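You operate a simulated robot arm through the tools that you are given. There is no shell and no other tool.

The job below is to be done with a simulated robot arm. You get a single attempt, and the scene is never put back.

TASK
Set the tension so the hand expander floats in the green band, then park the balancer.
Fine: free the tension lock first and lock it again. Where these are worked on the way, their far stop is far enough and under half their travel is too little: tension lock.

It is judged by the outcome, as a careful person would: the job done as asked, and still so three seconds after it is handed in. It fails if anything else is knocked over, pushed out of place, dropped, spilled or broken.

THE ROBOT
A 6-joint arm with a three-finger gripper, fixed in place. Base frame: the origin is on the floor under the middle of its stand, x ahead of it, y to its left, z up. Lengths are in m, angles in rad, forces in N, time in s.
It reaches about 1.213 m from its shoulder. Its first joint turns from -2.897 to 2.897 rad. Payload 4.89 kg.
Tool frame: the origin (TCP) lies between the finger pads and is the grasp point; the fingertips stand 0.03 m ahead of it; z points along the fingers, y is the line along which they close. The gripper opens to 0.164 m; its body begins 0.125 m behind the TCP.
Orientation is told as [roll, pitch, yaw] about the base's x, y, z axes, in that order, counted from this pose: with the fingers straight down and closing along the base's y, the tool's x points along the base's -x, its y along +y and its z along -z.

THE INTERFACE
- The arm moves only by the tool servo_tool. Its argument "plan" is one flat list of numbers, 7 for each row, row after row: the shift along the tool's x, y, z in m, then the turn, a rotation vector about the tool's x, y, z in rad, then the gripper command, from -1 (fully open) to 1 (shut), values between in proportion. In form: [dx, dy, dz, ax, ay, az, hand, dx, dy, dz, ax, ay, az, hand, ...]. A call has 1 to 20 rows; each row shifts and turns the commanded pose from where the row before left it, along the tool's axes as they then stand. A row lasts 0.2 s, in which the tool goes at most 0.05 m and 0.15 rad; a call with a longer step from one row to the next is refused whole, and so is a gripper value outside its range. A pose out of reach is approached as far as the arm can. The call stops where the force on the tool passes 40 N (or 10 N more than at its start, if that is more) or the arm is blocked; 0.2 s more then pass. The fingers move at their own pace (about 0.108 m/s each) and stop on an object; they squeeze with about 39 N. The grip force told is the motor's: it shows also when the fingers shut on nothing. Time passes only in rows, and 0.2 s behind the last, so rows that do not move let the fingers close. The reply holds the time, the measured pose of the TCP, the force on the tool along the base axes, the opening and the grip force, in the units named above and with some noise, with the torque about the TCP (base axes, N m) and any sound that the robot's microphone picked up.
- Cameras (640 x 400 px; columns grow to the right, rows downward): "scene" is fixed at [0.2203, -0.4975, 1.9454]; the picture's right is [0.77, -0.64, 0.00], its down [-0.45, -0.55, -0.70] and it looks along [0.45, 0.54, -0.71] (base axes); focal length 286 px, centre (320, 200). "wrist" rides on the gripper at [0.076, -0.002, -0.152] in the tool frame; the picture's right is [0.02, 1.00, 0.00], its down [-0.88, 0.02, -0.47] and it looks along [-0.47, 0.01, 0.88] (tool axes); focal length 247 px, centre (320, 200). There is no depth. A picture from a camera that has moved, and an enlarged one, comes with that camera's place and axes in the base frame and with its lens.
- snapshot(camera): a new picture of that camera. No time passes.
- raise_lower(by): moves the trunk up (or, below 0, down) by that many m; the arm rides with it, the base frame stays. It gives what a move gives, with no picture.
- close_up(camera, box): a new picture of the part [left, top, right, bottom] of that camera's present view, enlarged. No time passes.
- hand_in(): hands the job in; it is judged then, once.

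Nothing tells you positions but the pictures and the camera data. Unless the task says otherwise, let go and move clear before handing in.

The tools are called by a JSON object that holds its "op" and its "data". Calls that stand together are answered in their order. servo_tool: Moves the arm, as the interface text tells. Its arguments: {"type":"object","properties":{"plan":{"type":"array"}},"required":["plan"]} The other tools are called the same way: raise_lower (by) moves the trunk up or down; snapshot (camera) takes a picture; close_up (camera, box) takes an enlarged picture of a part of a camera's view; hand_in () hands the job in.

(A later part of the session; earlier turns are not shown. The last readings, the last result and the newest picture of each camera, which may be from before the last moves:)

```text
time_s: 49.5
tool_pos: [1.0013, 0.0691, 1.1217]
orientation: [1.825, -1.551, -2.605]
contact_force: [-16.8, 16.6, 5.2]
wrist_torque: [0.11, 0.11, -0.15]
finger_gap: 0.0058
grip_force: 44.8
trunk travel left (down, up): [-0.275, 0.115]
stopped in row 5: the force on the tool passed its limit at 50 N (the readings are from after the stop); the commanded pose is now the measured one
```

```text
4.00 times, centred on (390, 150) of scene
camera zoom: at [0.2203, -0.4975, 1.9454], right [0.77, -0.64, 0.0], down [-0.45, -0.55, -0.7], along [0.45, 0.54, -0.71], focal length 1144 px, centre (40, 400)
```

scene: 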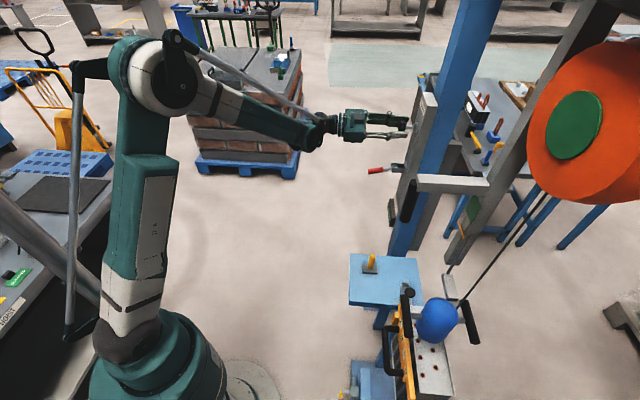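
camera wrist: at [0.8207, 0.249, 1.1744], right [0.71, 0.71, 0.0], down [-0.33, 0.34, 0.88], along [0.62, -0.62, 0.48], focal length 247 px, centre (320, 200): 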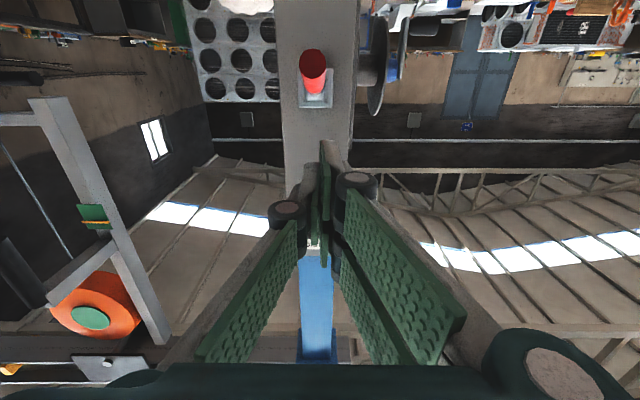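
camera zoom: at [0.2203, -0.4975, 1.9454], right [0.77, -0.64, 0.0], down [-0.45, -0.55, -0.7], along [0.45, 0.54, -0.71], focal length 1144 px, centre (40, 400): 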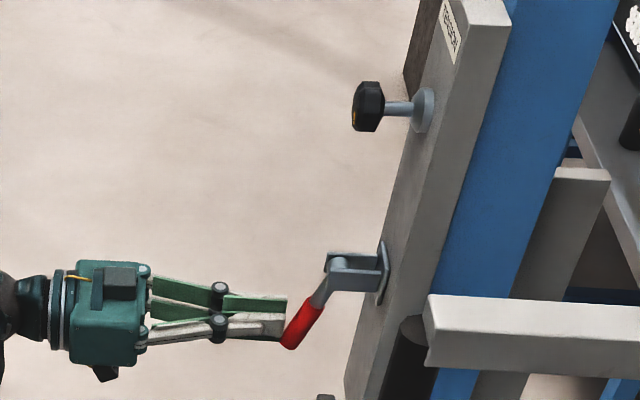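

The lever met its stop at 50 N and sits exactly where it was originally, so it is locked again. I'll back away and check the lever and pointer.

{"op": "servo_tool", "data": {"plan": [0, 0, -0.04, 0, 0, 0, 1, 0, 0, -0.045, 0, 0, 0, 1, 0, 0, -0.045, 0, 0, 0, 1, 0, 0, 0, 0, 0, 0, 1]}}

{"op": "close_up", "data": {"camera": "scene", "box": [360, 150, 420, 190]}}

{"op": "close_up", "data": {"camera": "scene", "box": [430, 180, 500, 240]}}

{"op": "snapshot", "data": {"camera": "wrist"}}

{"op": "snapshot", "data": {"camera": "scene"}}

```text
time_s: 50.5
tool_pos: [0.9116, 0.1586, 1.1184]
orientation: [1.739, -1.551, -2.516]
contact_force: [-0.6, 0.2, -0.6]
wrist_torque: [0.04, 0.03, 0.0]
finger_gap: 0.0001
grip_force: 45.2
trunk travel left (down, up): [-0.275, 0.115]
```

```text
10.00 times, centred on (390, 170) of scene
camera zoom: at [0.2203, -0.4975, 1.9454], right [0.77, -0.64, 0.0], down [-0.45, -0.55, -0.7], along [0.45, 0.54, -0.71], focal length 2861 px, centre (-380, 500)
```

zoom: 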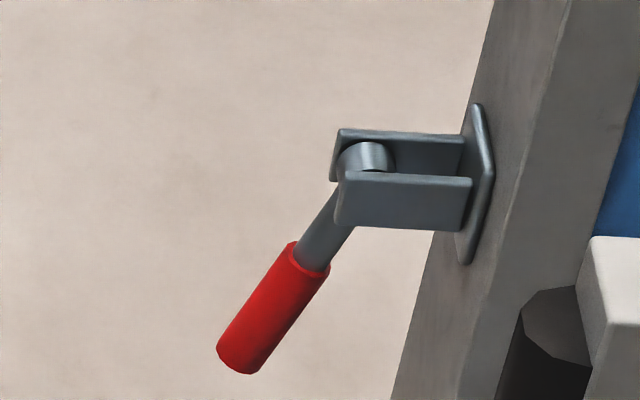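

```text
6.67 times, centred on (465, 210) of scene
camera zoom: at [0.2203, -0.4975, 1.9454], right [0.77, -0.64, 0.0], down [-0.45, -0.55, -0.7], along [0.45, 0.54, -0.71], focal length 1907 px, centre (-647, 133)
```

zoom: 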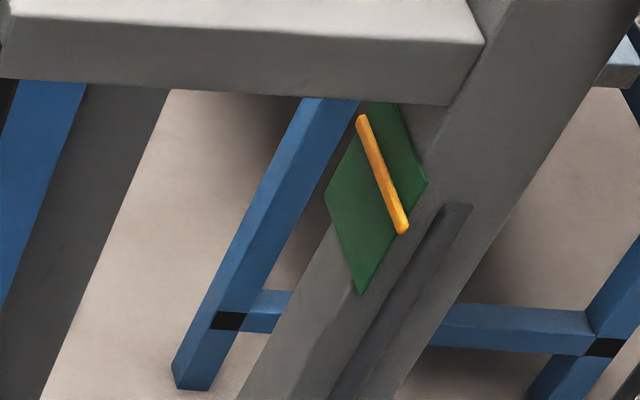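

```text
taken
camera wrist: at [0.8043, 0.2652, 1.0431], right [0.7, 0.71, 0.0], down [-0.34, 0.34, 0.88], along [0.63, -0.62, 0.48], focal length 247 px, centre (320, 200)
```

wrist: 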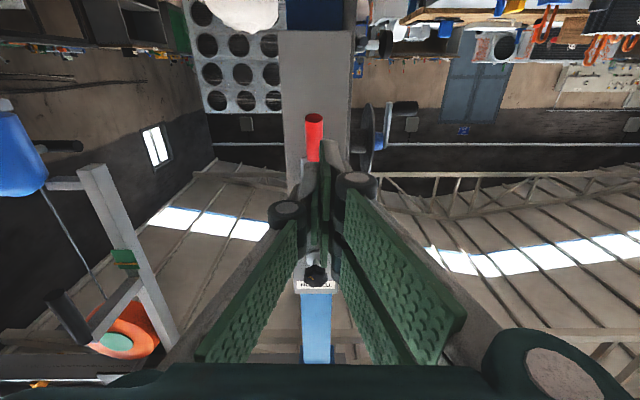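

```text
taken
```

scene: 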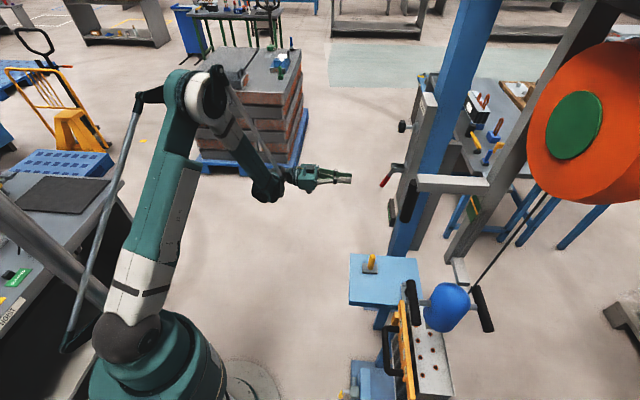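

The lock is back at its original closed position and the pointer is still in the green. Next I'll go in front of the balancer's black handle, keeping this orientation, and inspect the rail and its surroundings for the park place.

{"op": "servo_tool", "data": {"plan": [-0.0244, -0.0366, 0, 0, 0, 0, -1, -0.0244, -0.0366, 0, 0, 0, 0, -1, -0.0244, -0.0366, 0, 0, 0, 0, -1, -0.0244, -0.0366, 0, 0, 0, 0, -1, -0.0244, -0.0366, 0, 0, 0, 0, -1, -0.0244, -0.0366, 0, 0, 0, 0, -1, -0.0244, -0.0366, 0, 0, 0, 0, -1, -0.0244, -0.0366, 0, 0, 0, 0, -1, -0.0244, -0.0366, 0, 0, 0, 0, -1, 0, 0, 0, 0, 0, 0, -1]}}

{"op": "snapshot", "data": {"camera": "wrist"}}

{"op": "snapshot", "data": {"camera": "scene"}}

```text
time_s: 52.7
tool_pos: [0.6756, -0.0787, 1.3341]
orientation: [1.738, -1.553, -2.519]
contact_force: [-1.4, -0.7, 1.2]
wrist_torque: [0.04, 0.08, 0.26]
finger_gap: 0.1644
grip_force: 0.0
trunk travel left (down, up): [-0.275, 0.115]
```

```text
taken
camera wrist: at [0.5675, 0.0281, 1.2584], right [0.7, 0.71, 0.0], down [-0.34, 0.34, 0.88], along [0.63, -0.62, 0.48], focal length 247 px, centre (320, 200)
```

wrist: 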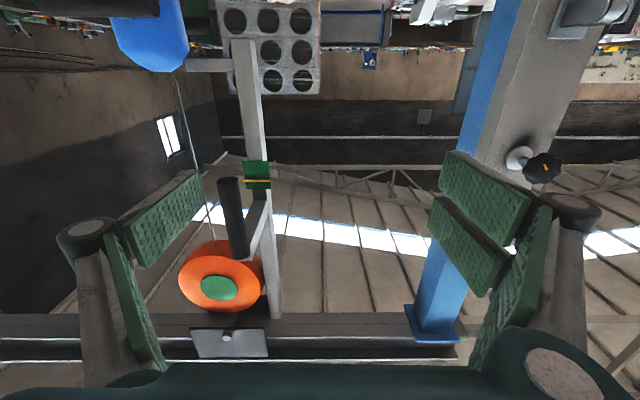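

```text
taken
```

scene: 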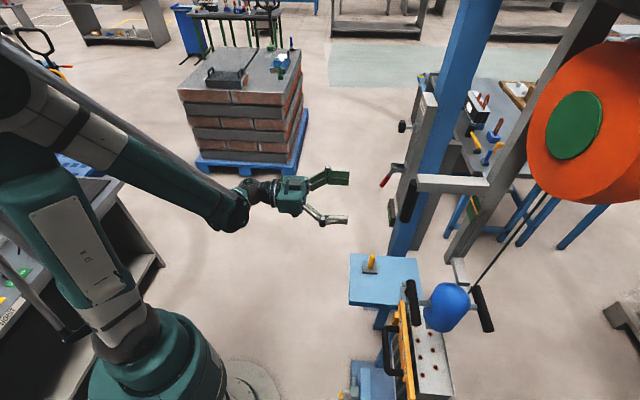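

{"op": "servo_tool", "data": {"plan": [-0.025, -0.03, 0, 0, 0, 0, -1, -0.025, -0.03, 0, 0, 0, 0, -1, -0.025, -0.03, 0, 0, 0, 0, -1, -0.025, -0.029, 0, 0, 0, 0, -1, 0, 0, 0, 0, 0, 0, -1]}}

{"op": "snapshot", "data": {"camera": "wrist"}}

{"op": "close_up", "data": {"camera": "wrist", "box": [0, 230, 200, 380]}}

```text
time_s: 53.9
tool_pos: [0.5905, -0.1658, 1.4315]
orientation: [1.739, -1.551, -2.518]
contact_force: [-1.0, -0.3, 0.1]
wrist_torque: [0.01, 0.02, 0.15]
finger_gap: 0.1639
grip_force: 0.1
trunk travel left (down, up): [-0.275, 0.115]
```

```text
taken
camera wrist: at [0.4834, -0.0583, 1.3554], right [0.7, 0.71, 0.0], down [-0.34, 0.34, 0.88], along [0.63, -0.62, 0.48], focal length 247 px, centre (320, 200)
```

wrist: 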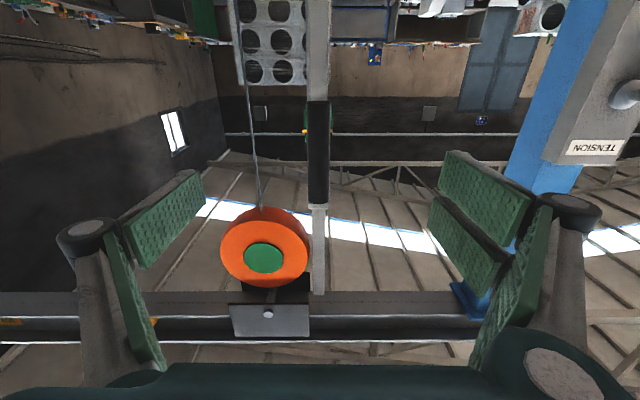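

```text
2.67 times, centred on (100, 305) of wrist
camera zoom: at [0.4834, -0.0583, 1.3554], right [0.7, 0.71, 0.0], down [-0.34, 0.34, 0.88], along [0.63, -0.62, 0.48], focal length 659 px, centre (907, -80)
```

zoom: 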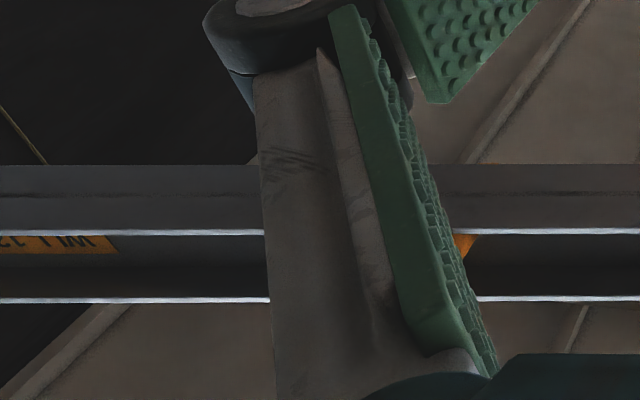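

{"op": "close_up", "data": {"camera": "wrist", "box": [200, 220, 500, 370]}}

{"op": "close_up", "data": {"camera": "wrist", "box": [270, 80, 370, 220]}}

```text
2.13 times, centred on (350, 295) of wrist
camera zoom: at [0.4834, -0.0583, 1.3554], right [0.7, 0.71, 0.0], down [-0.34, 0.34, 0.88], along [0.63, -0.62, 0.48], focal length 527 px, centre (256, -3)
```

zoom: 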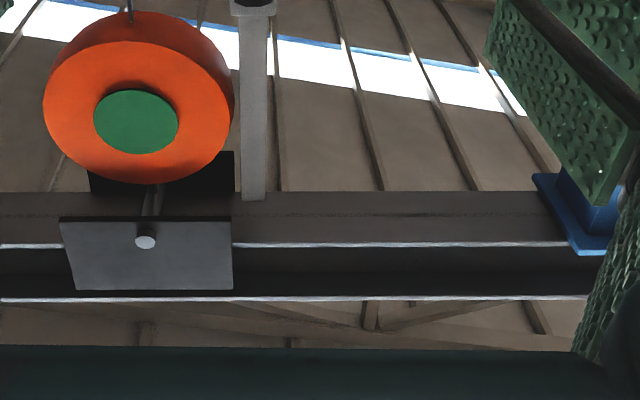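

```text
2.86 times, centred on (320, 150) of wrist
camera zoom: at [0.4834, -0.0583, 1.3554], right [0.7, 0.71, 0.0], down [-0.34, 0.34, 0.88], along [0.63, -0.62, 0.48], focal length 706 px, centre (320, 343)
```

zoom: 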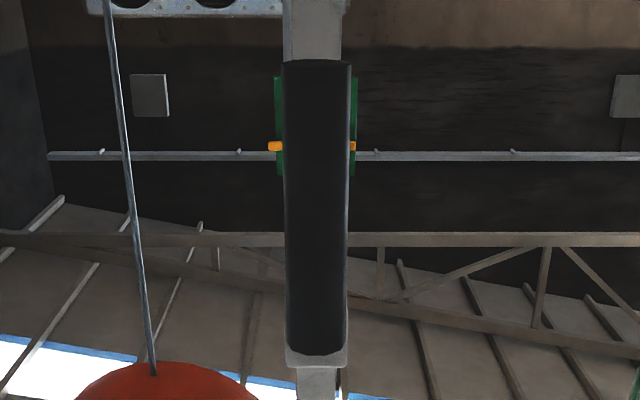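

I'll shift further along the rail to look at the orange block and what's beyond it before committing to a direction.

{"op": "servo_tool", "data": {"plan": [0.01, -0.04, -0.01, 0, 0, 0, -1, 0.01, -0.04, -0.01, 0, 0, 0, -1, 0.01, -0.04, 0, 0, 0, 0, -1, 0, -0.04, 0, 0, 0, 0, -1, 0, -0.04, 0, 0, 0, 0, -1, 0, -0.03, 0, 0, 0, 0, -1, 0, 0, 0, 0, 0, 0, -1]}}

{"op": "snapshot", "data": {"camera": "wrist"}}

{"op": "close_up", "data": {"camera": "wrist", "box": [200, 200, 460, 370]}}

{"op": "snapshot", "data": {"camera": "scene"}}

```text
time_s: 55.5
tool_pos: [0.4127, -0.3129, 1.3977]
orientation: [1.739, -1.552, -2.521]
contact_force: [-0.2, 0.7, -0.3]
wrist_torque: [0.01, 0.03, -0.02]
finger_gap: 0.1639
grip_force: 0.1
trunk travel left (down, up): [-0.275, 0.115]
```

```text
taken
camera wrist: at [0.3053, -0.2061, 1.3218], right [0.7, 0.71, 0.0], down [-0.34, 0.34, 0.88], along [0.63, -0.62, 0.48], focal length 247 px, centre (320, 200)
```

wrist: 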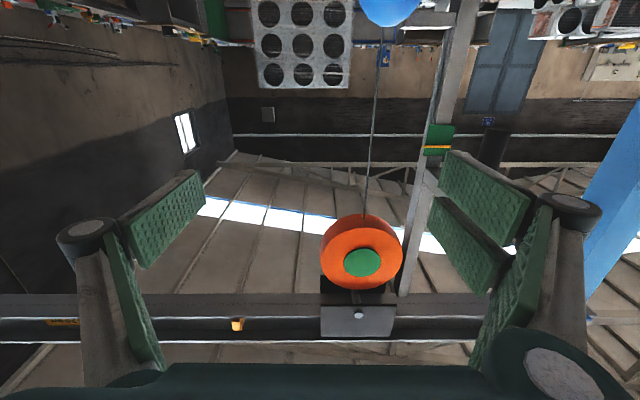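

```text
2.35 times, centred on (330, 285) of wrist
camera zoom: at [0.3053, -0.2061, 1.3218], right [0.7, 0.71, 0.0], down [-0.34, 0.34, 0.88], along [0.63, -0.62, 0.48], focal length 581 px, centre (296, 0)
```

zoom: 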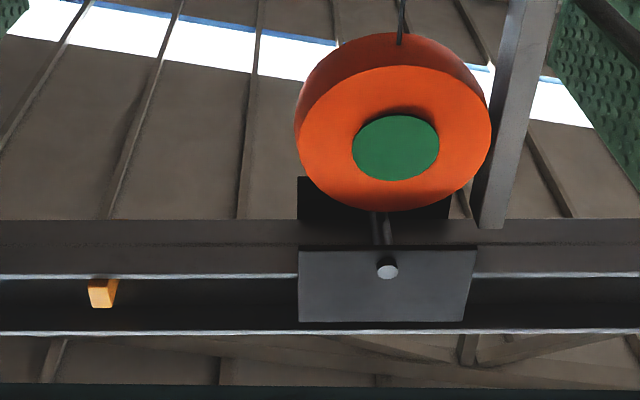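

```text
taken
```

scene: 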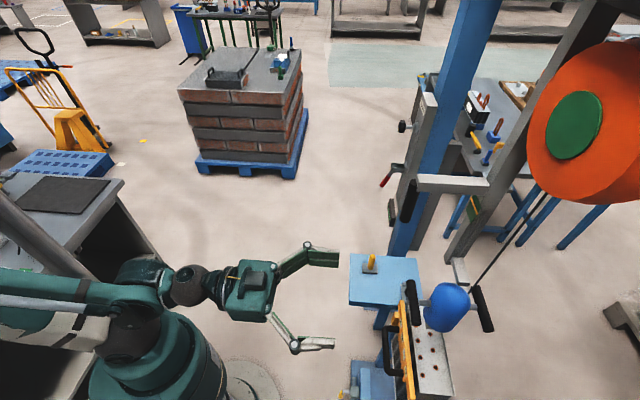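

The orange block is the only stop on the rail, roughly 0.2 m beyond the trolley and away from the work, so I take it as the park stop. I'll go back to the black handle and close on it.

{"op": "servo_tool", "data": {"plan": [-0.007, 0.038, 0, 0, 0, 0, -1, -0.007, 0.038, 0, 0, 0, 0, -1, -0.007, 0.038, 0, 0, 0, 0, -1, -0.007, 0.038, 0, 0, 0, 0, -1, -0.007, 0.038, 0, 0, 0, 0, -1, -0.007, 0.038, 0, 0, 0, 0, -1, 0, 0, 0.04, 0, 0, 0, -1, 0, 0, 0.04, 0, 0, 0, -1, 0, 0, 0.04, 0, 0, 0, -1, 0, 0, 0, 0, 0, 0, -1]}}

{"op": "snapshot", "data": {"camera": "wrist"}}

{"op": "close_up", "data": {"camera": "scene", "box": [340, 140, 500, 240]}}

```text
time_s: 57.7
tool_pos: [0.6596, -0.2372, 1.4405]
orientation: [1.694, -1.551, -2.475]
contact_force: [0.8, -0.1, -0.9]
wrist_torque: [0.0, -0.07, -0.05]
finger_gap: 0.1639
grip_force: 0.1
trunk travel left (down, up): [-0.275, 0.115]
```

```text
taken
camera wrist: at [0.5537, -0.1298, 1.3641], right [0.7, 0.71, 0.0], down [-0.34, 0.34, 0.88], along [0.63, -0.62, 0.48], focal length 247 px, centre (320, 200)
```

wrist: 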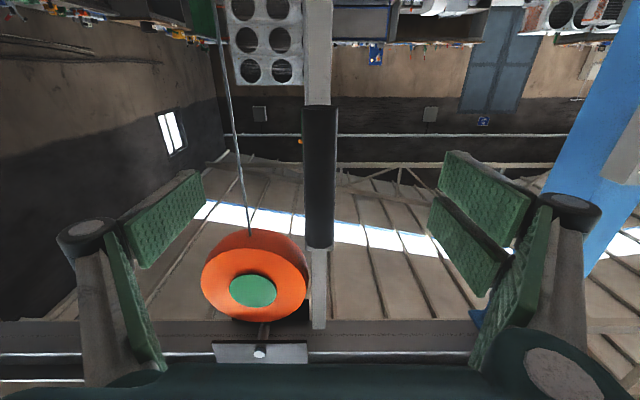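

```text
4.00 times, centred on (420, 190) of scene
camera zoom: at [0.2203, -0.4975, 1.9454], right [0.77, -0.64, 0.0], down [-0.45, -0.55, -0.7], along [0.45, 0.54, -0.71], focal length 1144 px, centre (-80, 240)
```

zoom: 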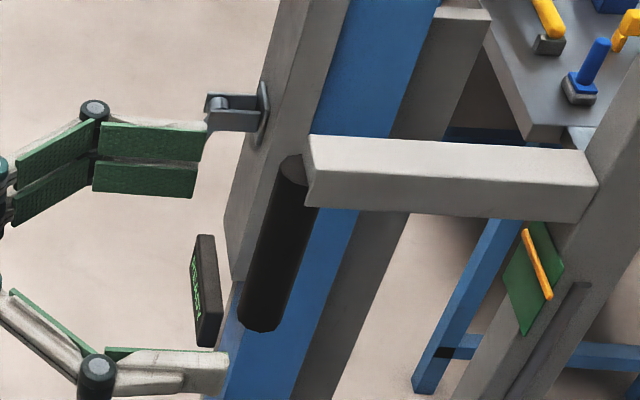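

{"op": "servo_tool", "data": {"plan": [0.01, 0.001, 0.025, 0, 0, 0, -1, 0, 0, 0.023, 0, 0, 0, -1, 0, 0, 0, 0, 0, 0, 1, 0, 0, 0, 0, 0, 0, 1, 0, 0, 0, 0, 0, 0, 1, 0, 0, 0, 0, 0, 0, 1, 0, 0, 0, 0, 0, 0, 1, 0, 0, 0, 0, 0, 0, 1]}}

{"op": "snapshot", "data": {"camera": "wrist"}}

{"op": "close_up", "data": {"camera": "scene", "box": [340, 140, 500, 240]}}

```text
time_s: 59.5
tool_pos: [0.6962, -0.2695, 1.4299]
orientation: [1.706, -1.551, -2.486]
contact_force: [-0.7, -8.5, -4.0]
wrist_torque: [-1.46, 1.22, -0.04]
finger_gap: 0.0265
grip_force: 45.5
trunk travel left (down, up): [-0.275, 0.115]
```

```text
taken
camera wrist: at [0.5882, -0.1625, 1.354], right [0.7, 0.71, 0.0], down [-0.34, 0.34, 0.88], along [0.63, -0.62, 0.48], focal length 247 px, centre (320, 200)
```

wrist: 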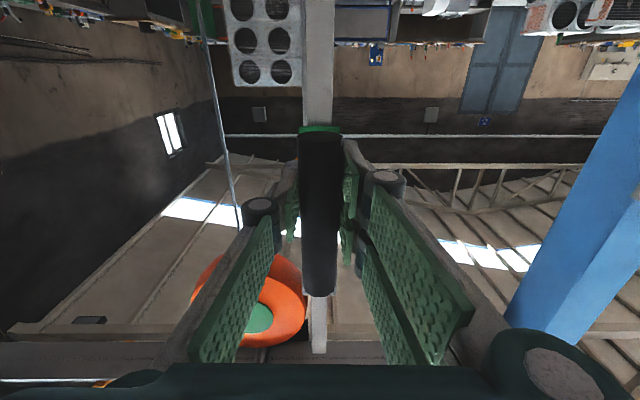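

```text
4.00 times, centred on (420, 190) of scene
camera zoom: at [0.2203, -0.4975, 1.9454], right [0.77, -0.64, 0.0], down [-0.45, -0.55, -0.7], along [0.45, 0.54, -0.71], focal length 1144 px, centre (-80, 240)
```

zoom: 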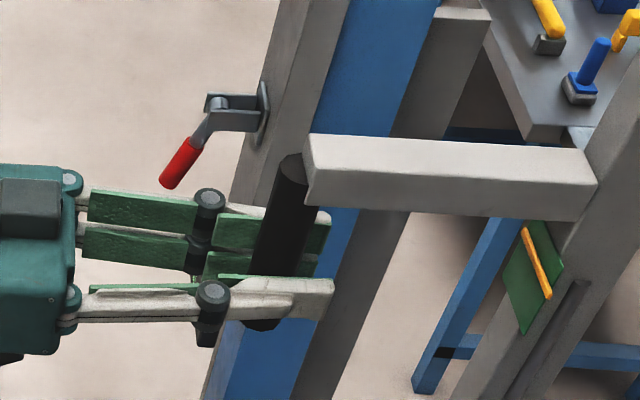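

The handle is gripped (gap 0.027). I'll pull gently along the rail towards the orange stop and check that the trolley follows.

{"op": "servo_tool", "data": {"plan": [0, -0.004, 0, 0, 0, 0, 1, 0, -0.008, 0, 0, 0, 0, 1, 0, -0.008, 0, 0, 0, 0, 1, 0, -0.008, 0, 0, 0, 0, 1, 0, -0.006, 0, 0, 0, 0, 1]}}

{"op": "snapshot", "data": {"camera": "wrist"}}

{"op": "snapshot", "data": {"camera": "scene"}}

```text
time_s: 60.7
tool_pos: [0.6722, -0.2935, 1.4326]
orientation: [1.682, -1.552, -2.462]
contact_force: [-3.7, 2.6, -32.9]
wrist_torque: [-1.38, 1.27, 0.03]
finger_gap: 0.0267
grip_force: 44.7
trunk travel left (down, up): [-0.275, 0.115]
```

```text
taken
camera wrist: at [0.5644, -0.1865, 1.3555], right [0.7, 0.71, 0.0], down [-0.34, 0.34, 0.88], along [0.63, -0.62, 0.47], focal length 247 px, centre (320, 200)
```

wrist: 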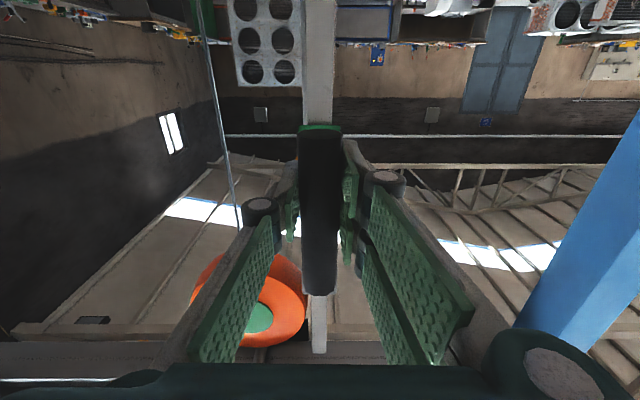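

```text
taken
```

scene: 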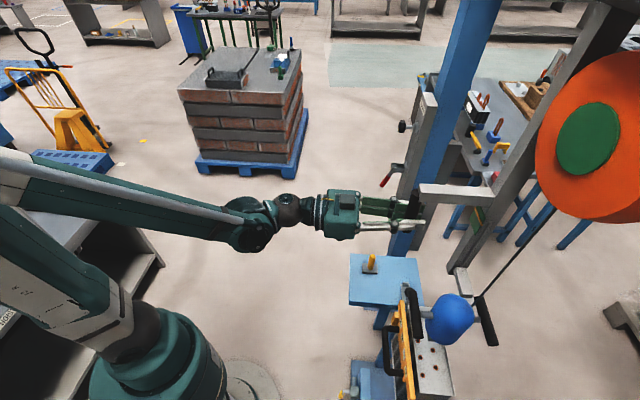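

{"op": "servo_tool", "data": {"plan": [0.004, -0.004, 0, 0, 0, 0, 1, 0, 0, 0, 0, 0, 0, 1]}}

{"op": "close_up", "data": {"camera": "scene", "box": [320, 220, 600, 400]}}

```text
time_s: 61.3
tool_pos: [0.6681, -0.2946, 1.4284]
orientation: [1.778, -1.552, -2.558]
contact_force: [9.1, -9.8, 30.5]
wrist_torque: [-1.29, 1.43, 0.02]
finger_gap: 0.0268
grip_force: 45.4
trunk travel left (down, up): [-0.275, 0.115]
```

```text
2.22 times, centred on (460, 310) of scene
camera zoom: at [0.2203, -0.4975, 1.9454], right [0.77, -0.64, 0.0], down [-0.45, -0.55, -0.7], along [0.45, 0.54, -0.71], focal length 636 px, centre (9, -44)
```

zoom: 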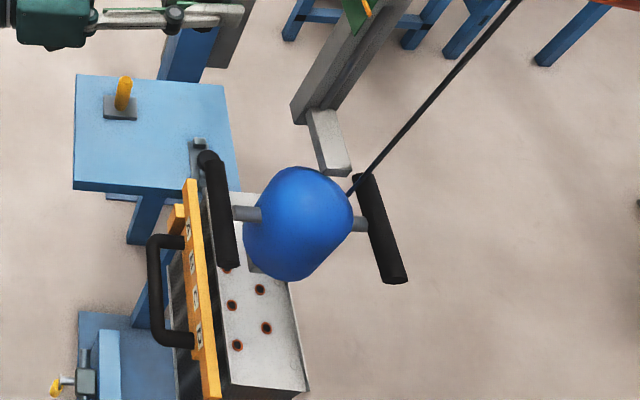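

The trolley rolls freely along the rail, and only a stiff vertical reaction shows. I'll loosen the grip to a cage around the handle and push it along gently.

{"op": "servo_tool", "data": {"plan": [-0.002, 0, 0, 0, 0, 0, 0.55, 0, 0, 0, 0, 0, 0, 0.55, 0, -0.006, 0, 0, 0, 0, 0.55, 0, -0.008, 0, 0, 0, 0, 0.55, 0, -0.008, 0, 0, 0, 0, 0.55, 0, -0.008, 0, 0, 0, 0, 0.55, 0, -0.008, 0, 0, 0, 0, 0.55, 0, -0.008, 0, 0, 0, 0, 0.55, 0, -0.006, 0, 0, 0, 0, 0.55]}}

{"op": "snapshot", "data": {"camera": "wrist"}}

{"op": "snapshot", "data": {"camera": "scene"}}

```text
time_s: 63.3
tool_pos: [0.633, -0.3331, 1.4296]
orientation: [1.724, -1.553, -2.503]
contact_force: [1.0, 0.2, 0.1]
wrist_torque: [-0.03, 0.06, 0.0]
finger_gap: 0.0377
grip_force: 0.5
trunk travel left (down, up): [-0.275, 0.115]
```

```text
taken
camera wrist: at [0.5248, -0.2265, 1.3534], right [0.7, 0.71, 0.0], down [-0.34, 0.34, 0.88], along [0.63, -0.62, 0.48], focal length 247 px, centre (320, 200)
```

wrist: 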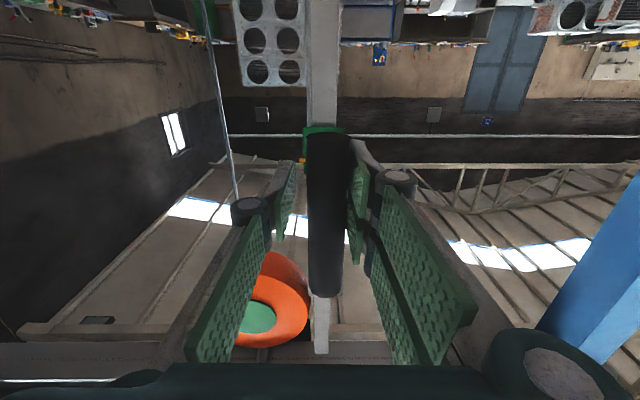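

```text
taken
```

scene: 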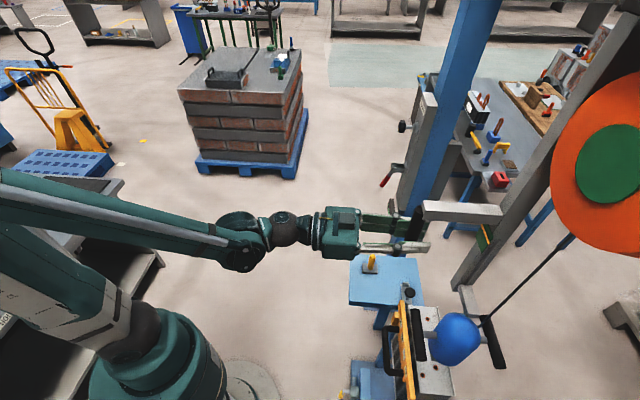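

Pushing is smooth with almost no force, and the expander clears the tube sheet. I'll continue towards the stop.

{"op": "servo_tool", "data": {"plan": [0, -0.006, 0, 0, 0, 0, 0.55, 0, -0.008, 0, 0, 0, 0, 0.55, 0, -0.008, 0, 0, 0, 0, 0.55, 0, -0.008, 0, 0, 0, 0, 0.55, 0, -0.008, 0, 0, 0, 0, 0.55, 0, -0.008, 0, 0, 0, 0, 0.55, 0, -0.008, 0, 0, 0, 0, 0.55, 0, -0.008, 0, 0, 0, 0, 0.55, 0, -0.006, 0, 0, 0, 0, 0.55]}}

{"op": "snapshot", "data": {"camera": "wrist"}}

{"op": "snapshot", "data": {"camera": "scene"}}

```text
time_s: 64.4
tool_pos: [0.6148, -0.3499, 1.4291]
orientation: [1.793, -1.555, -2.563]
contact_force: [18.6, 28.4, -1.6]
wrist_torque: [-0.74, 0.69, 0.09]
finger_gap: 0.0507
grip_force: 17.0
trunk travel left (down, up): [-0.275, 0.115]
stopped in row 5: the force on the tool passed its limit at 45 N (the readings are from after the stop); the commanded pose is now the measured one
```

```text
taken
camera wrist: at [0.5069, -0.2443, 1.353], right [0.69, 0.72, -0.01], down [-0.34, 0.34, 0.88], along [0.63, -0.61, 0.48], focal length 247 px, centre (320, 200)
```

wrist: 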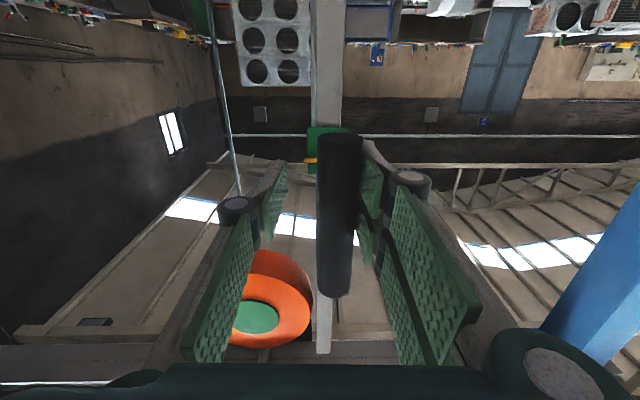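

```text
taken
```

scene: 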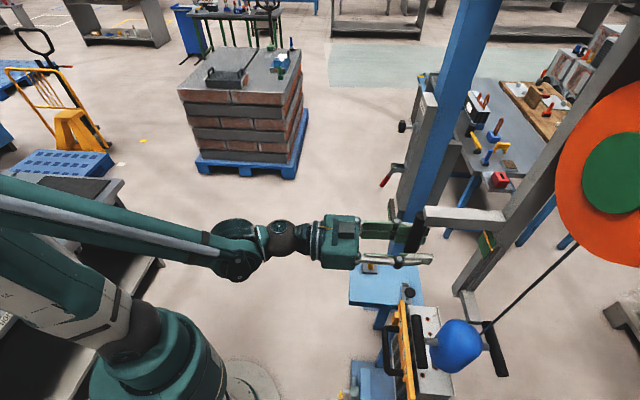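

Something stopped the trolley with 45 N after about 0.11 m. I'll let go, back off and look at what it met.

{"op": "servo_tool", "data": {"plan": [0, 0, 0, 0, 0, 0, 0.3, 0, 0, 0, 0, 0, 0, -0.5, 0, 0, 0, 0, 0, 0, -1, 0, 0, 0, 0, 0, 0, -1, 0, 0, -0.04, 0, 0, 0, -1, 0, 0, -0.04, 0, 0, 0, -1, 0, 0, -0.04, 0, 0, 0, -1, 0.03, 0, -0.02, 0, 0, 0, -1, 0.03, 0, 0, 0, 0, 0, -1, 0, 0, 0, 0, 0, 0, -1]}}

{"op": "snapshot", "data": {"camera": "wrist"}}

{"op": "snapshot", "data": {"camera": "scene"}}

```text
time_s: 66.6
tool_pos: [0.5147, -0.2564, 1.3663]
orientation: [1.703, -1.554, -2.476]
contact_force: [1.9, -0.1, 0.1]
wrist_torque: [-0.04, -0.01, -0.13]
finger_gap: 0.1637
grip_force: 0.1
trunk travel left (down, up): [-0.275, 0.115]
```

```text
taken
camera wrist: at [0.4071, -0.1492, 1.2909], right [0.7, 0.72, 0.0], down [-0.34, 0.33, 0.88], along [0.63, -0.61, 0.48], focal length 247 px, centre (320, 200)
```

wrist: 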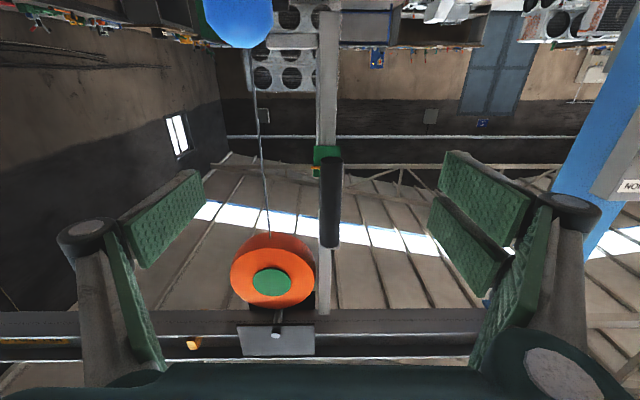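

```text
taken
```

scene: 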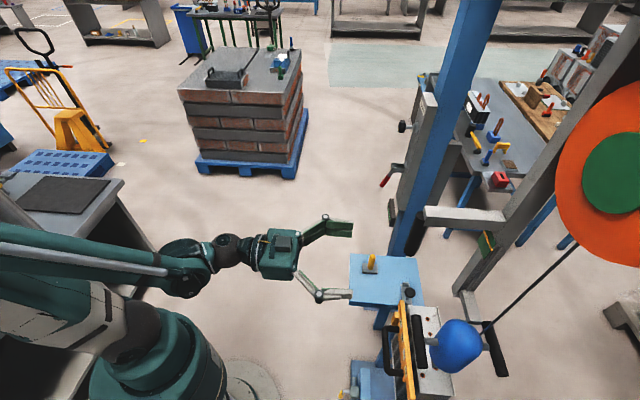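

{"op": "close_up", "data": {"camera": "scene", "box": [340, 260, 540, 400]}}

{"op": "close_up", "data": {"camera": "wrist", "box": [160, 200, 360, 370]}}

{"op": "close_up", "data": {"camera": "scene", "box": [440, 180, 540, 260]}}

{"op": "close_up", "data": {"camera": "wrist", "box": [160, 0, 360, 200]}}

```text
2.86 times, centred on (440, 330) of scene
camera zoom: at [0.2203, -0.4975, 1.9454], right [0.77, -0.64, 0.0], down [-0.45, -0.55, -0.7], along [0.45, 0.54, -0.71], focal length 817 px, centre (-23, -171)
```

zoom: 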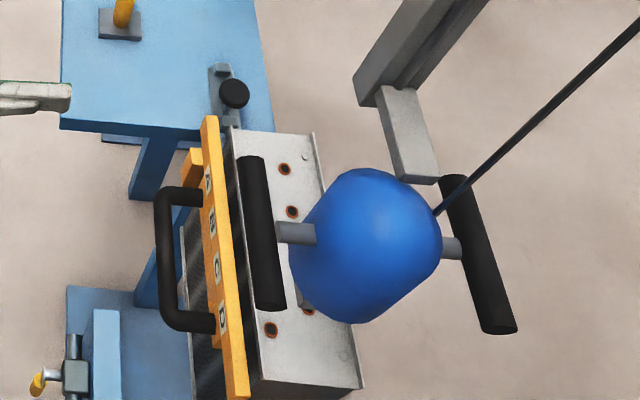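

```text
2.35 times, centred on (260, 285) of wrist
camera zoom: at [0.4071, -0.1492, 1.2909], right [0.7, 0.72, 0.0], down [-0.34, 0.33, 0.88], along [0.63, -0.61, 0.48], focal length 581 px, centre (461, 0)
```

zoom: 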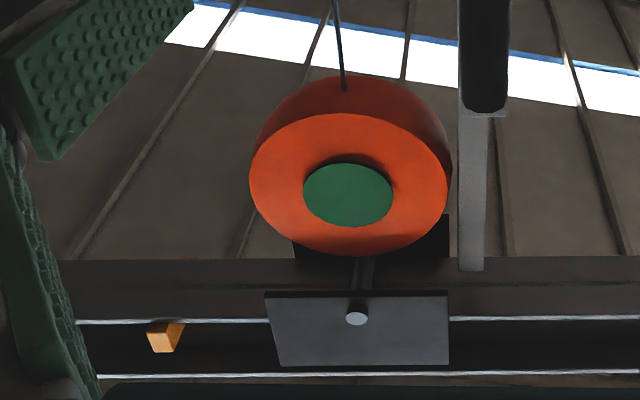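

```text
5.00 times, centred on (490, 220) of scene
camera zoom: at [0.2203, -0.4975, 1.9454], right [0.77, -0.64, 0.0], down [-0.45, -0.55, -0.7], along [0.45, 0.54, -0.71], focal length 1430 px, centre (-530, 100)
```

zoom: 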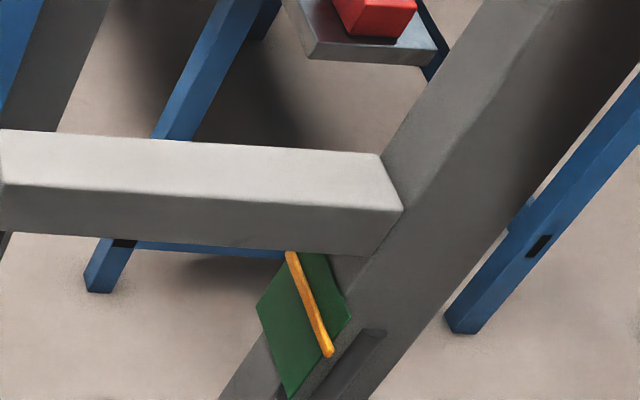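

```text
2.00 times, centred on (260, 100) of wrist
camera zoom: at [0.4071, -0.1492, 1.2909], right [0.7, 0.72, 0.0], down [-0.34, 0.33, 0.88], along [0.63, -0.61, 0.48], focal length 494 px, centre (440, 400)
```

zoom: 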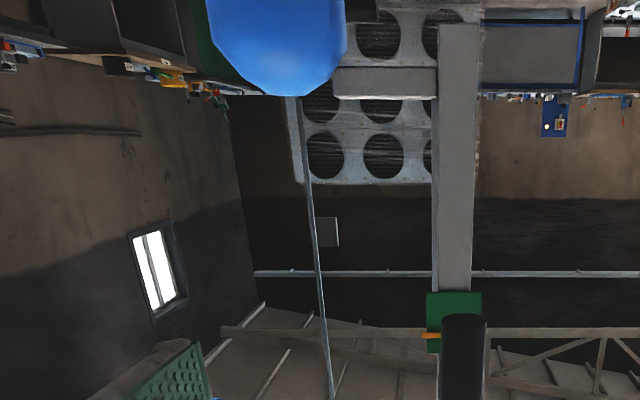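

{"op": "servo_tool", "data": {"plan": [0.04, -0.012, 0, 0, 0, 0, -1, 0.04, -0.012, 0, 0, 0, 0, -1, 0.04, -0.012, 0, 0, 0, 0, -1, 0.04, -0.012, 0, 0, 0, 0, -1, 0.04, -0.012, 0, 0, 0, 0, -1, 0.04, -0.012, -0.01, 0, 0, 0, -1, 0, 0, 0, 0, 0.15, 0, -1, 0, 0, 0, 0, 0.15, 0, -1, 0, 0, 0, 0, 0.15, 0, -1, 0, 0, 0, 0, 0, 0, -1]}}

{"op": "snapshot", "data": {"camera": "wrist"}}

```text
time_s: 68.8
tool_pos: [0.4768, -0.2944, 1.2891]
orientation: [0.039, -1.122, -0.81]
contact_force: [0.7, -0.4, 0.8]
wrist_torque: [0.04, 0.05, -0.1]
finger_gap: 0.1637
grip_force: 0.1
out of reach, approached as far as the arm can: row 3, 4, 5, 6
trunk travel left (down, up): [-0.275, 0.115]
```

```text
taken
camera wrist: at [0.3539, -0.1764, 1.2861], right [0.69, 0.72, 0.0], down [-0.03, 0.03, 1.0], along [0.72, -0.69, 0.04], focal length 247 px, centre (320, 200)
```

wrist: 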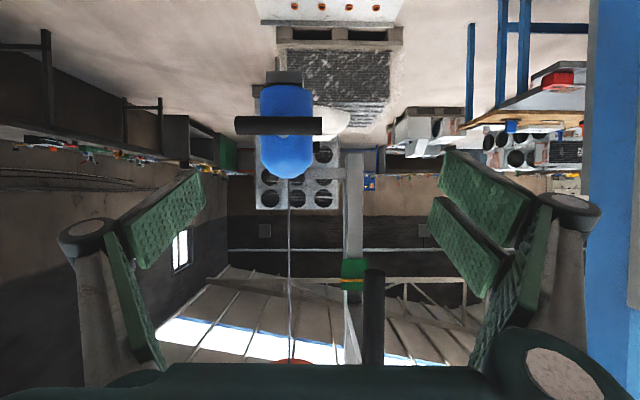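

{"op": "close_up", "data": {"camera": "wrist", "box": [310, 230, 410, 310]}}

{"op": "close_up", "data": {"camera": "wrist", "box": [210, 0, 430, 200]}}

```text
5.00 times, centred on (360, 270) of wrist
camera zoom: at [0.3539, -0.1764, 1.2861], right [0.69, 0.72, 0.0], down [-0.03, 0.03, 1.0], along [0.72, -0.69, 0.04], focal length 1235 px, centre (120, -150)
```

zoom: 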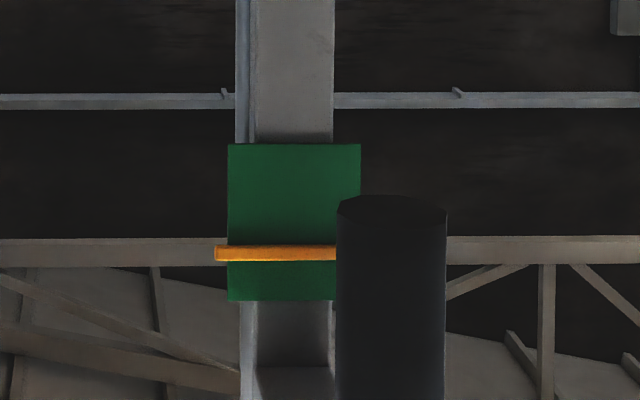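

```text
2.00 times, centred on (320, 100) of wrist
camera zoom: at [0.3539, -0.1764, 1.2861], right [0.69, 0.72, 0.0], down [-0.03, 0.03, 1.0], along [0.72, -0.69, 0.04], focal length 494 px, centre (320, 400)
```

zoom: 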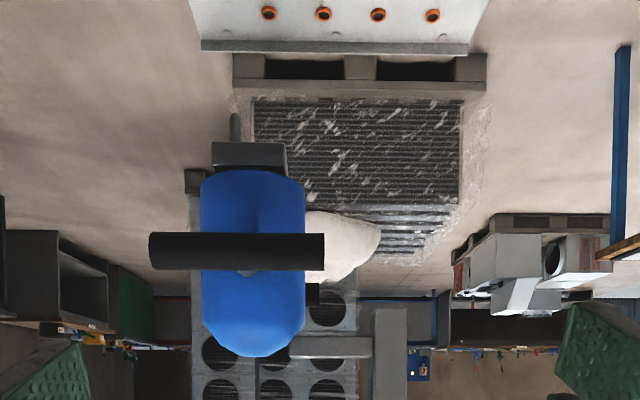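

The pointer is still inside the green, the expander is clear, and the trolley stopped at exactly 0.10 m of travel although the orange block is still about 0.1 m further on. To learn the true range I'll return to the handle and gently test the other direction.

{"op": "servo_tool", "data": {"plan": [0, 0, 0, 0, -0.15, 0, -1, 0, 0, 0, 0, -0.15, 0, -1, 0, 0, 0, 0, -0.149, 0, -1, -0.04, 0.014, 0, 0, 0, 0, -1, -0.04, 0.014, 0, 0, 0, 0, -1, -0.04, 0.014, 0, 0, 0, 0, -1, -0.02, 0.014, 0, 0, 0, 0, -1, 0, 0, 0, 0, 0, 0, -1]}}

{"op": "snapshot", "data": {"camera": "wrist"}}

```text
time_s: 70.6
tool_pos: [0.5123, -0.2544, 1.4303]
orientation: [1.679, -1.554, -2.451]
contact_force: [1.3, -0.3, 0.0]
wrist_torque: [0.0, -0.03, -0.1]
finger_gap: 0.1639
grip_force: 0.0
trunk travel left (down, up): [-0.275, 0.115]
```

```text
taken
camera wrist: at [0.404, -0.1482, 1.354], right [0.7, 0.72, 0.0], down [-0.34, 0.33, 0.88], along [0.63, -0.61, 0.47], focal length 247 px, centre (320, 200)
```

wrist: 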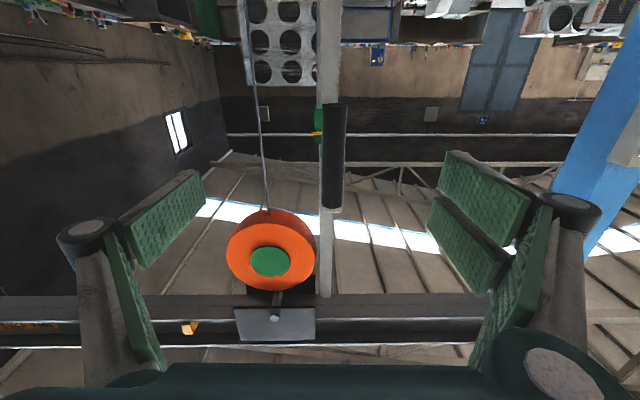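

{"op": "servo_tool", "data": {"plan": [0, 0.018, 0.03, 0, 0, 0, -1, 0, 0, 0.04, 0, 0, 0, -1, 0, 0, 0.04, 0, 0, 0, -1, 0, 0, 0.03, 0, 0, 0, -1, 0, 0, 0, 0, 0, 0, 0.5, 0, 0, 0, 0, 0, 0, 0.5, 0, 0, 0, 0, 0, 0, 0.5, 0, 0, 0, 0, 0, 0, 0.5, 0, 0, 0, 0, 0, 0, 0.5]}}

{"op": "snapshot", "data": {"camera": "wrist"}}

```text
time_s: 72.6
tool_pos: [0.6236, -0.3394, 1.4282]
orientation: [1.686, -1.553, -2.461]
contact_force: [0.6, -0.7, 0.7]
wrist_torque: [-0.01, 0.0, -0.02]
finger_gap: 0.0409
grip_force: 0.1
trunk travel left (down, up): [-0.275, 0.115]
```

```text
taken
camera wrist: at [0.5162, -0.2328, 1.3526], right [0.7, 0.72, 0.0], down [-0.34, 0.33, 0.88], along [0.63, -0.61, 0.47], focal length 247 px, centre (320, 200)
```

wrist: 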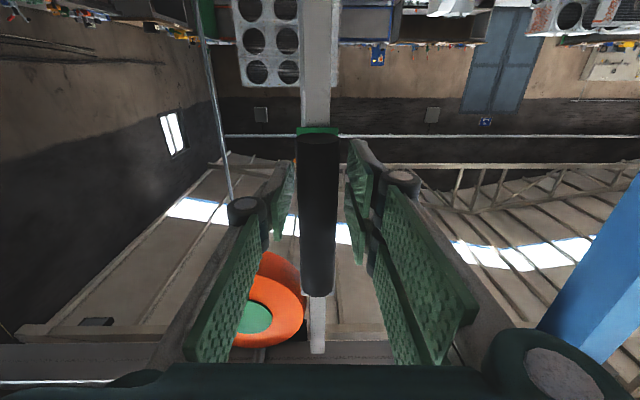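

{"op": "servo_tool", "data": {"plan": [0, 0.005, 0, 0, 0, 0, 0.5, 0, 0.008, 0, 0, 0, 0, 0.5, 0, 0.008, 0, 0, 0, 0, 0.5, 0, 0.008, 0, 0, 0, 0, 0.5, 0, 0.008, 0, 0, 0, 0, 0.5, 0, 0.008, 0, 0, 0, 0, 0.5, 0, 0.008, 0, 0, 0, 0, 0.5, 0, 0.008, 0, 0, 0, 0, 0.5, 0, 0.008, 0, 0, 0, 0, 0.5, 0, 0.008, 0, 0, 0, 0, 0.5, 0, 0.008, 0, 0, 0, 0, 0.5, 0, 0.008, 0, 0, 0, 0, 0.5, 0, 0.008, 0, 0, 0, 0, 0.5, 0, 0.008, 0, 0, 0, 0, 0.5]}}

{"op": "snapshot", "data": {"camera": "wrist"}}

{"op": "snapshot", "data": {"camera": "scene"}}

```text
time_s: 75.6
tool_pos: [0.6999, -0.2612, 1.4314]
orientation: [1.675, -1.552, -2.45]
contact_force: [-4.3, -7.1, -2.8]
wrist_torque: [-0.02, 0.02, 0.02]
finger_gap: 0.0442
grip_force: 4.0
trunk travel left (down, up): [-0.275, 0.115]
```

```text
taken
camera wrist: at [0.5928, -0.1547, 1.3549], right [0.7, 0.72, 0.0], down [-0.34, 0.33, 0.88], along [0.63, -0.61, 0.47], focal length 247 px, centre (320, 200)
```

wrist: 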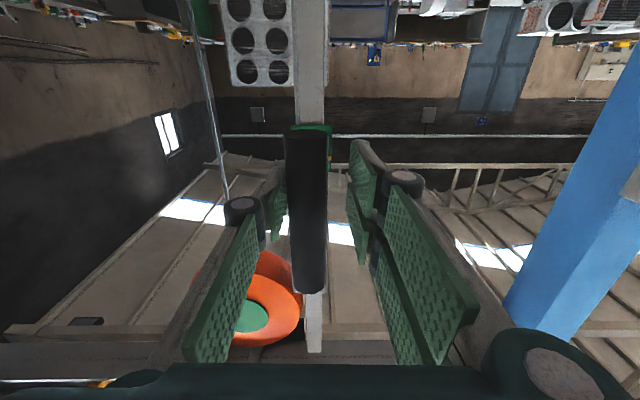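

```text
taken
```

scene: 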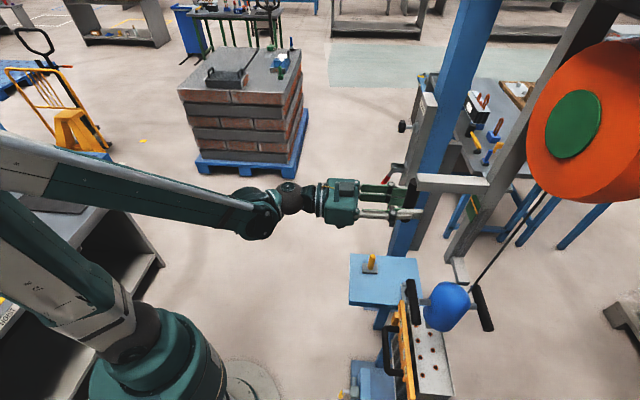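

{"op": "servo_tool", "data": {"plan": [0, 0.006, 0, 0, 0, 0, 0.5, 0, 0.006, 0, 0, 0, 0, 0.5, 0, 0.006, 0, 0, 0, 0, 0.5]}}

{"op": "snapshot", "data": {"camera": "scene"}}

{"op": "snapshot", "data": {"camera": "wrist"}}

```text
time_s: 76.4
tool_pos: [0.714, -0.2461, 1.4325]
orientation: [1.694, -1.554, -2.468]
contact_force: [0.1, -0.9, -0.4]
wrist_torque: [0.0, 0.0, 0.0]
finger_gap: 0.0412
grip_force: 0.1
trunk travel left (down, up): [-0.275, 0.115]
```

```text
taken
```

scene: 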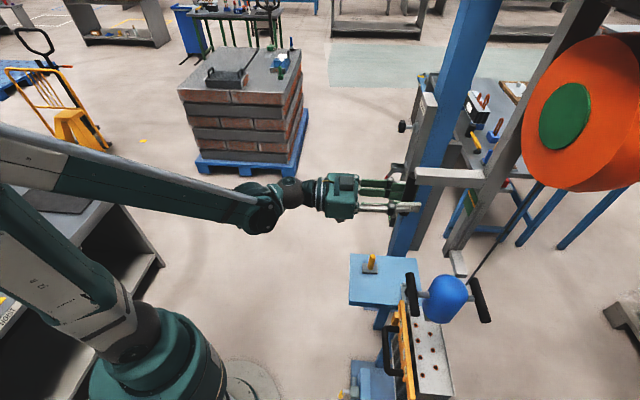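

```text
taken
camera wrist: at [0.6059, -0.1405, 1.3562], right [0.7, 0.72, 0.0], down [-0.34, 0.33, 0.88], along [0.63, -0.61, 0.47], focal length 247 px, centre (320, 200)
```

wrist: 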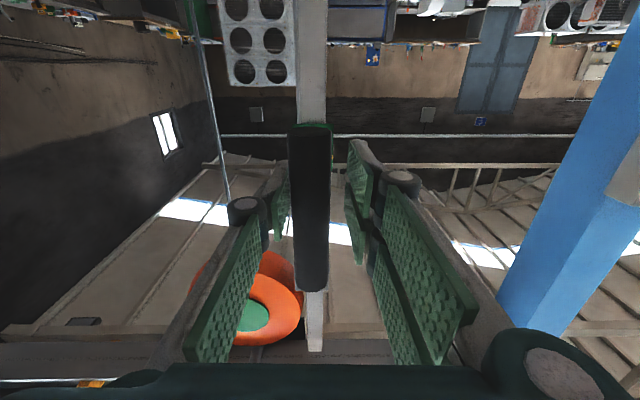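

The trolley also rolls to the right, beyond its starting place. I'll keep nudging it that way, watching the forces, to see where that end is.

{"op": "servo_tool", "data": {"plan": [0, 0.008, 0, 0, 0, 0, 0.5, 0, 0.008, 0, 0, 0, 0, 0.5, 0, 0.008, 0, 0, 0, 0, 0.5, 0, 0.008, 0, 0, 0, 0, 0.5, 0, 0.008, 0, 0, 0, 0, 0.5, 0, 0.008, 0, 0, 0, 0, 0.5, 0, 0.008, 0, 0, 0, 0, 0.5, 0, 0.008, 0, 0, 0, 0, 0.5, 0, 0.008, 0, 0, 0, 0, 0.5, 0, 0.008, 0, 0, 0, 0, 0.5]}}

{"op": "snapshot", "data": {"camera": "scene"}}

{"op": "snapshot", "data": {"camera": "wrist"}}

```text
time_s: 78.6
tool_pos: [0.7709, -0.1916, 1.4335]
orientation: [1.69, -1.553, -2.465]
contact_force: [0.0, 0.1, 0.0]
wrist_torque: [0.02, 0.02, 0.01]
finger_gap: 0.041
grip_force: 0.0
trunk travel left (down, up): [-0.275, 0.115]
```

```text
taken
```

scene: 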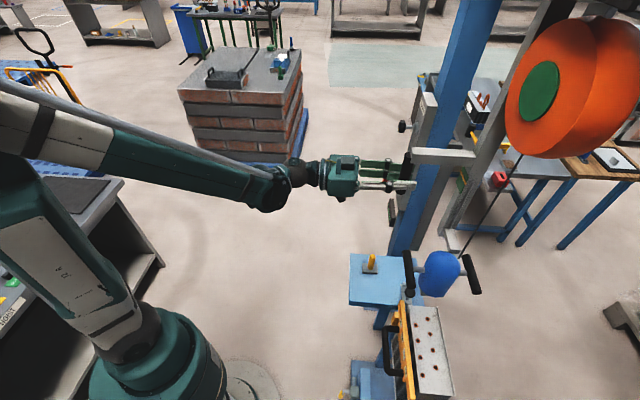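

```text
taken
camera wrist: at [0.6622, -0.0851, 1.3569], right [0.7, 0.72, 0.0], down [-0.34, 0.33, 0.88], along [0.63, -0.61, 0.47], focal length 247 px, centre (320, 200)
```

wrist: 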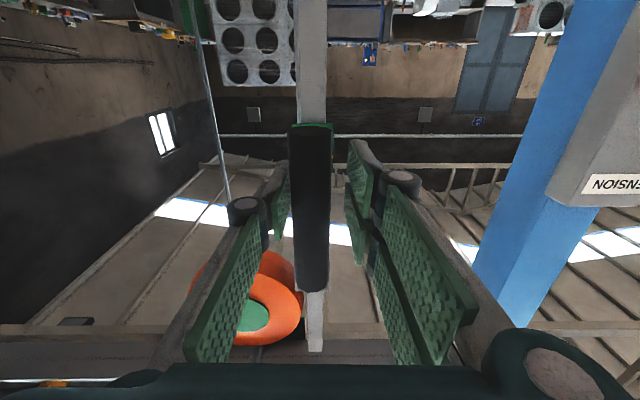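

{"op": "servo_tool", "data": {"plan": [0, 0.008, 0, 0, 0, 0, 0.5, 0, 0.008, 0, 0, 0, 0, 0.5, 0, 0.008, 0, 0, 0, 0, 0.5, 0, 0.008, 0, 0, 0, 0, 0.5, 0, 0.008, 0, 0, 0, 0, 0.5, 0, 0.008, 0, 0, 0, 0, 0.5, 0, 0.008, 0, 0, 0, 0, 0.5, 0, 0.008, 0, 0, 0, 0, 0.5, 0, 0.008, 0, 0, 0, 0, 0.5, 0, 0.008, 0, 0, 0, 0, 0.5]}}

{"op": "snapshot", "data": {"camera": "scene"}}

{"op": "snapshot", "data": {"camera": "wrist"}}

```text
time_s: 80.8
tool_pos: [0.8259, -0.1348, 1.4345]
orientation: [1.694, -1.553, -2.464]
contact_force: [-0.2, 1.2, 1.0]
wrist_torque: [-0.01, 0.01, -0.01]
finger_gap: 0.0412
grip_force: 0.1
trunk travel left (down, up): [-0.275, 0.115]
```

```text
taken
```

scene: 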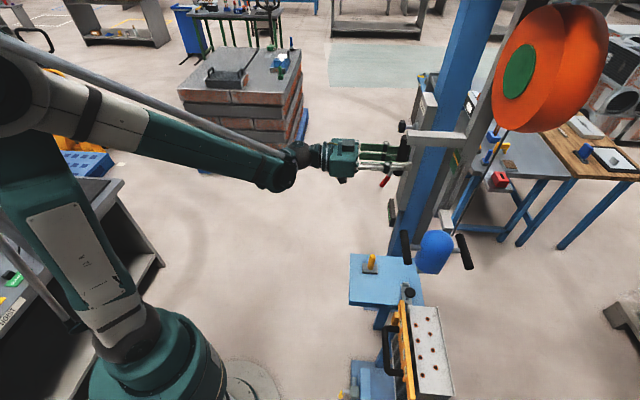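

```text
taken
camera wrist: at [0.7178, -0.0285, 1.3584], right [0.7, 0.72, 0.0], down [-0.34, 0.33, 0.88], along [0.63, -0.61, 0.47], focal length 247 px, centre (320, 200)
```

wrist: 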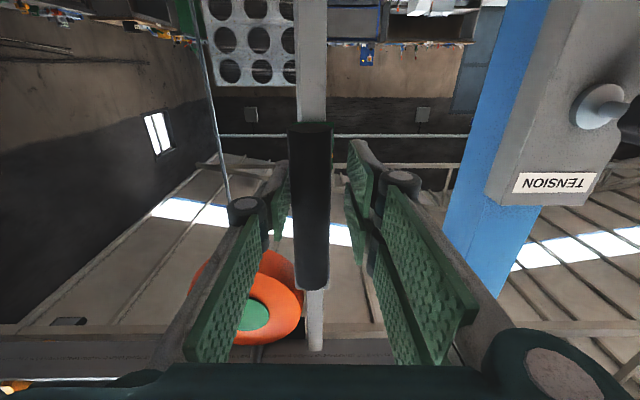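

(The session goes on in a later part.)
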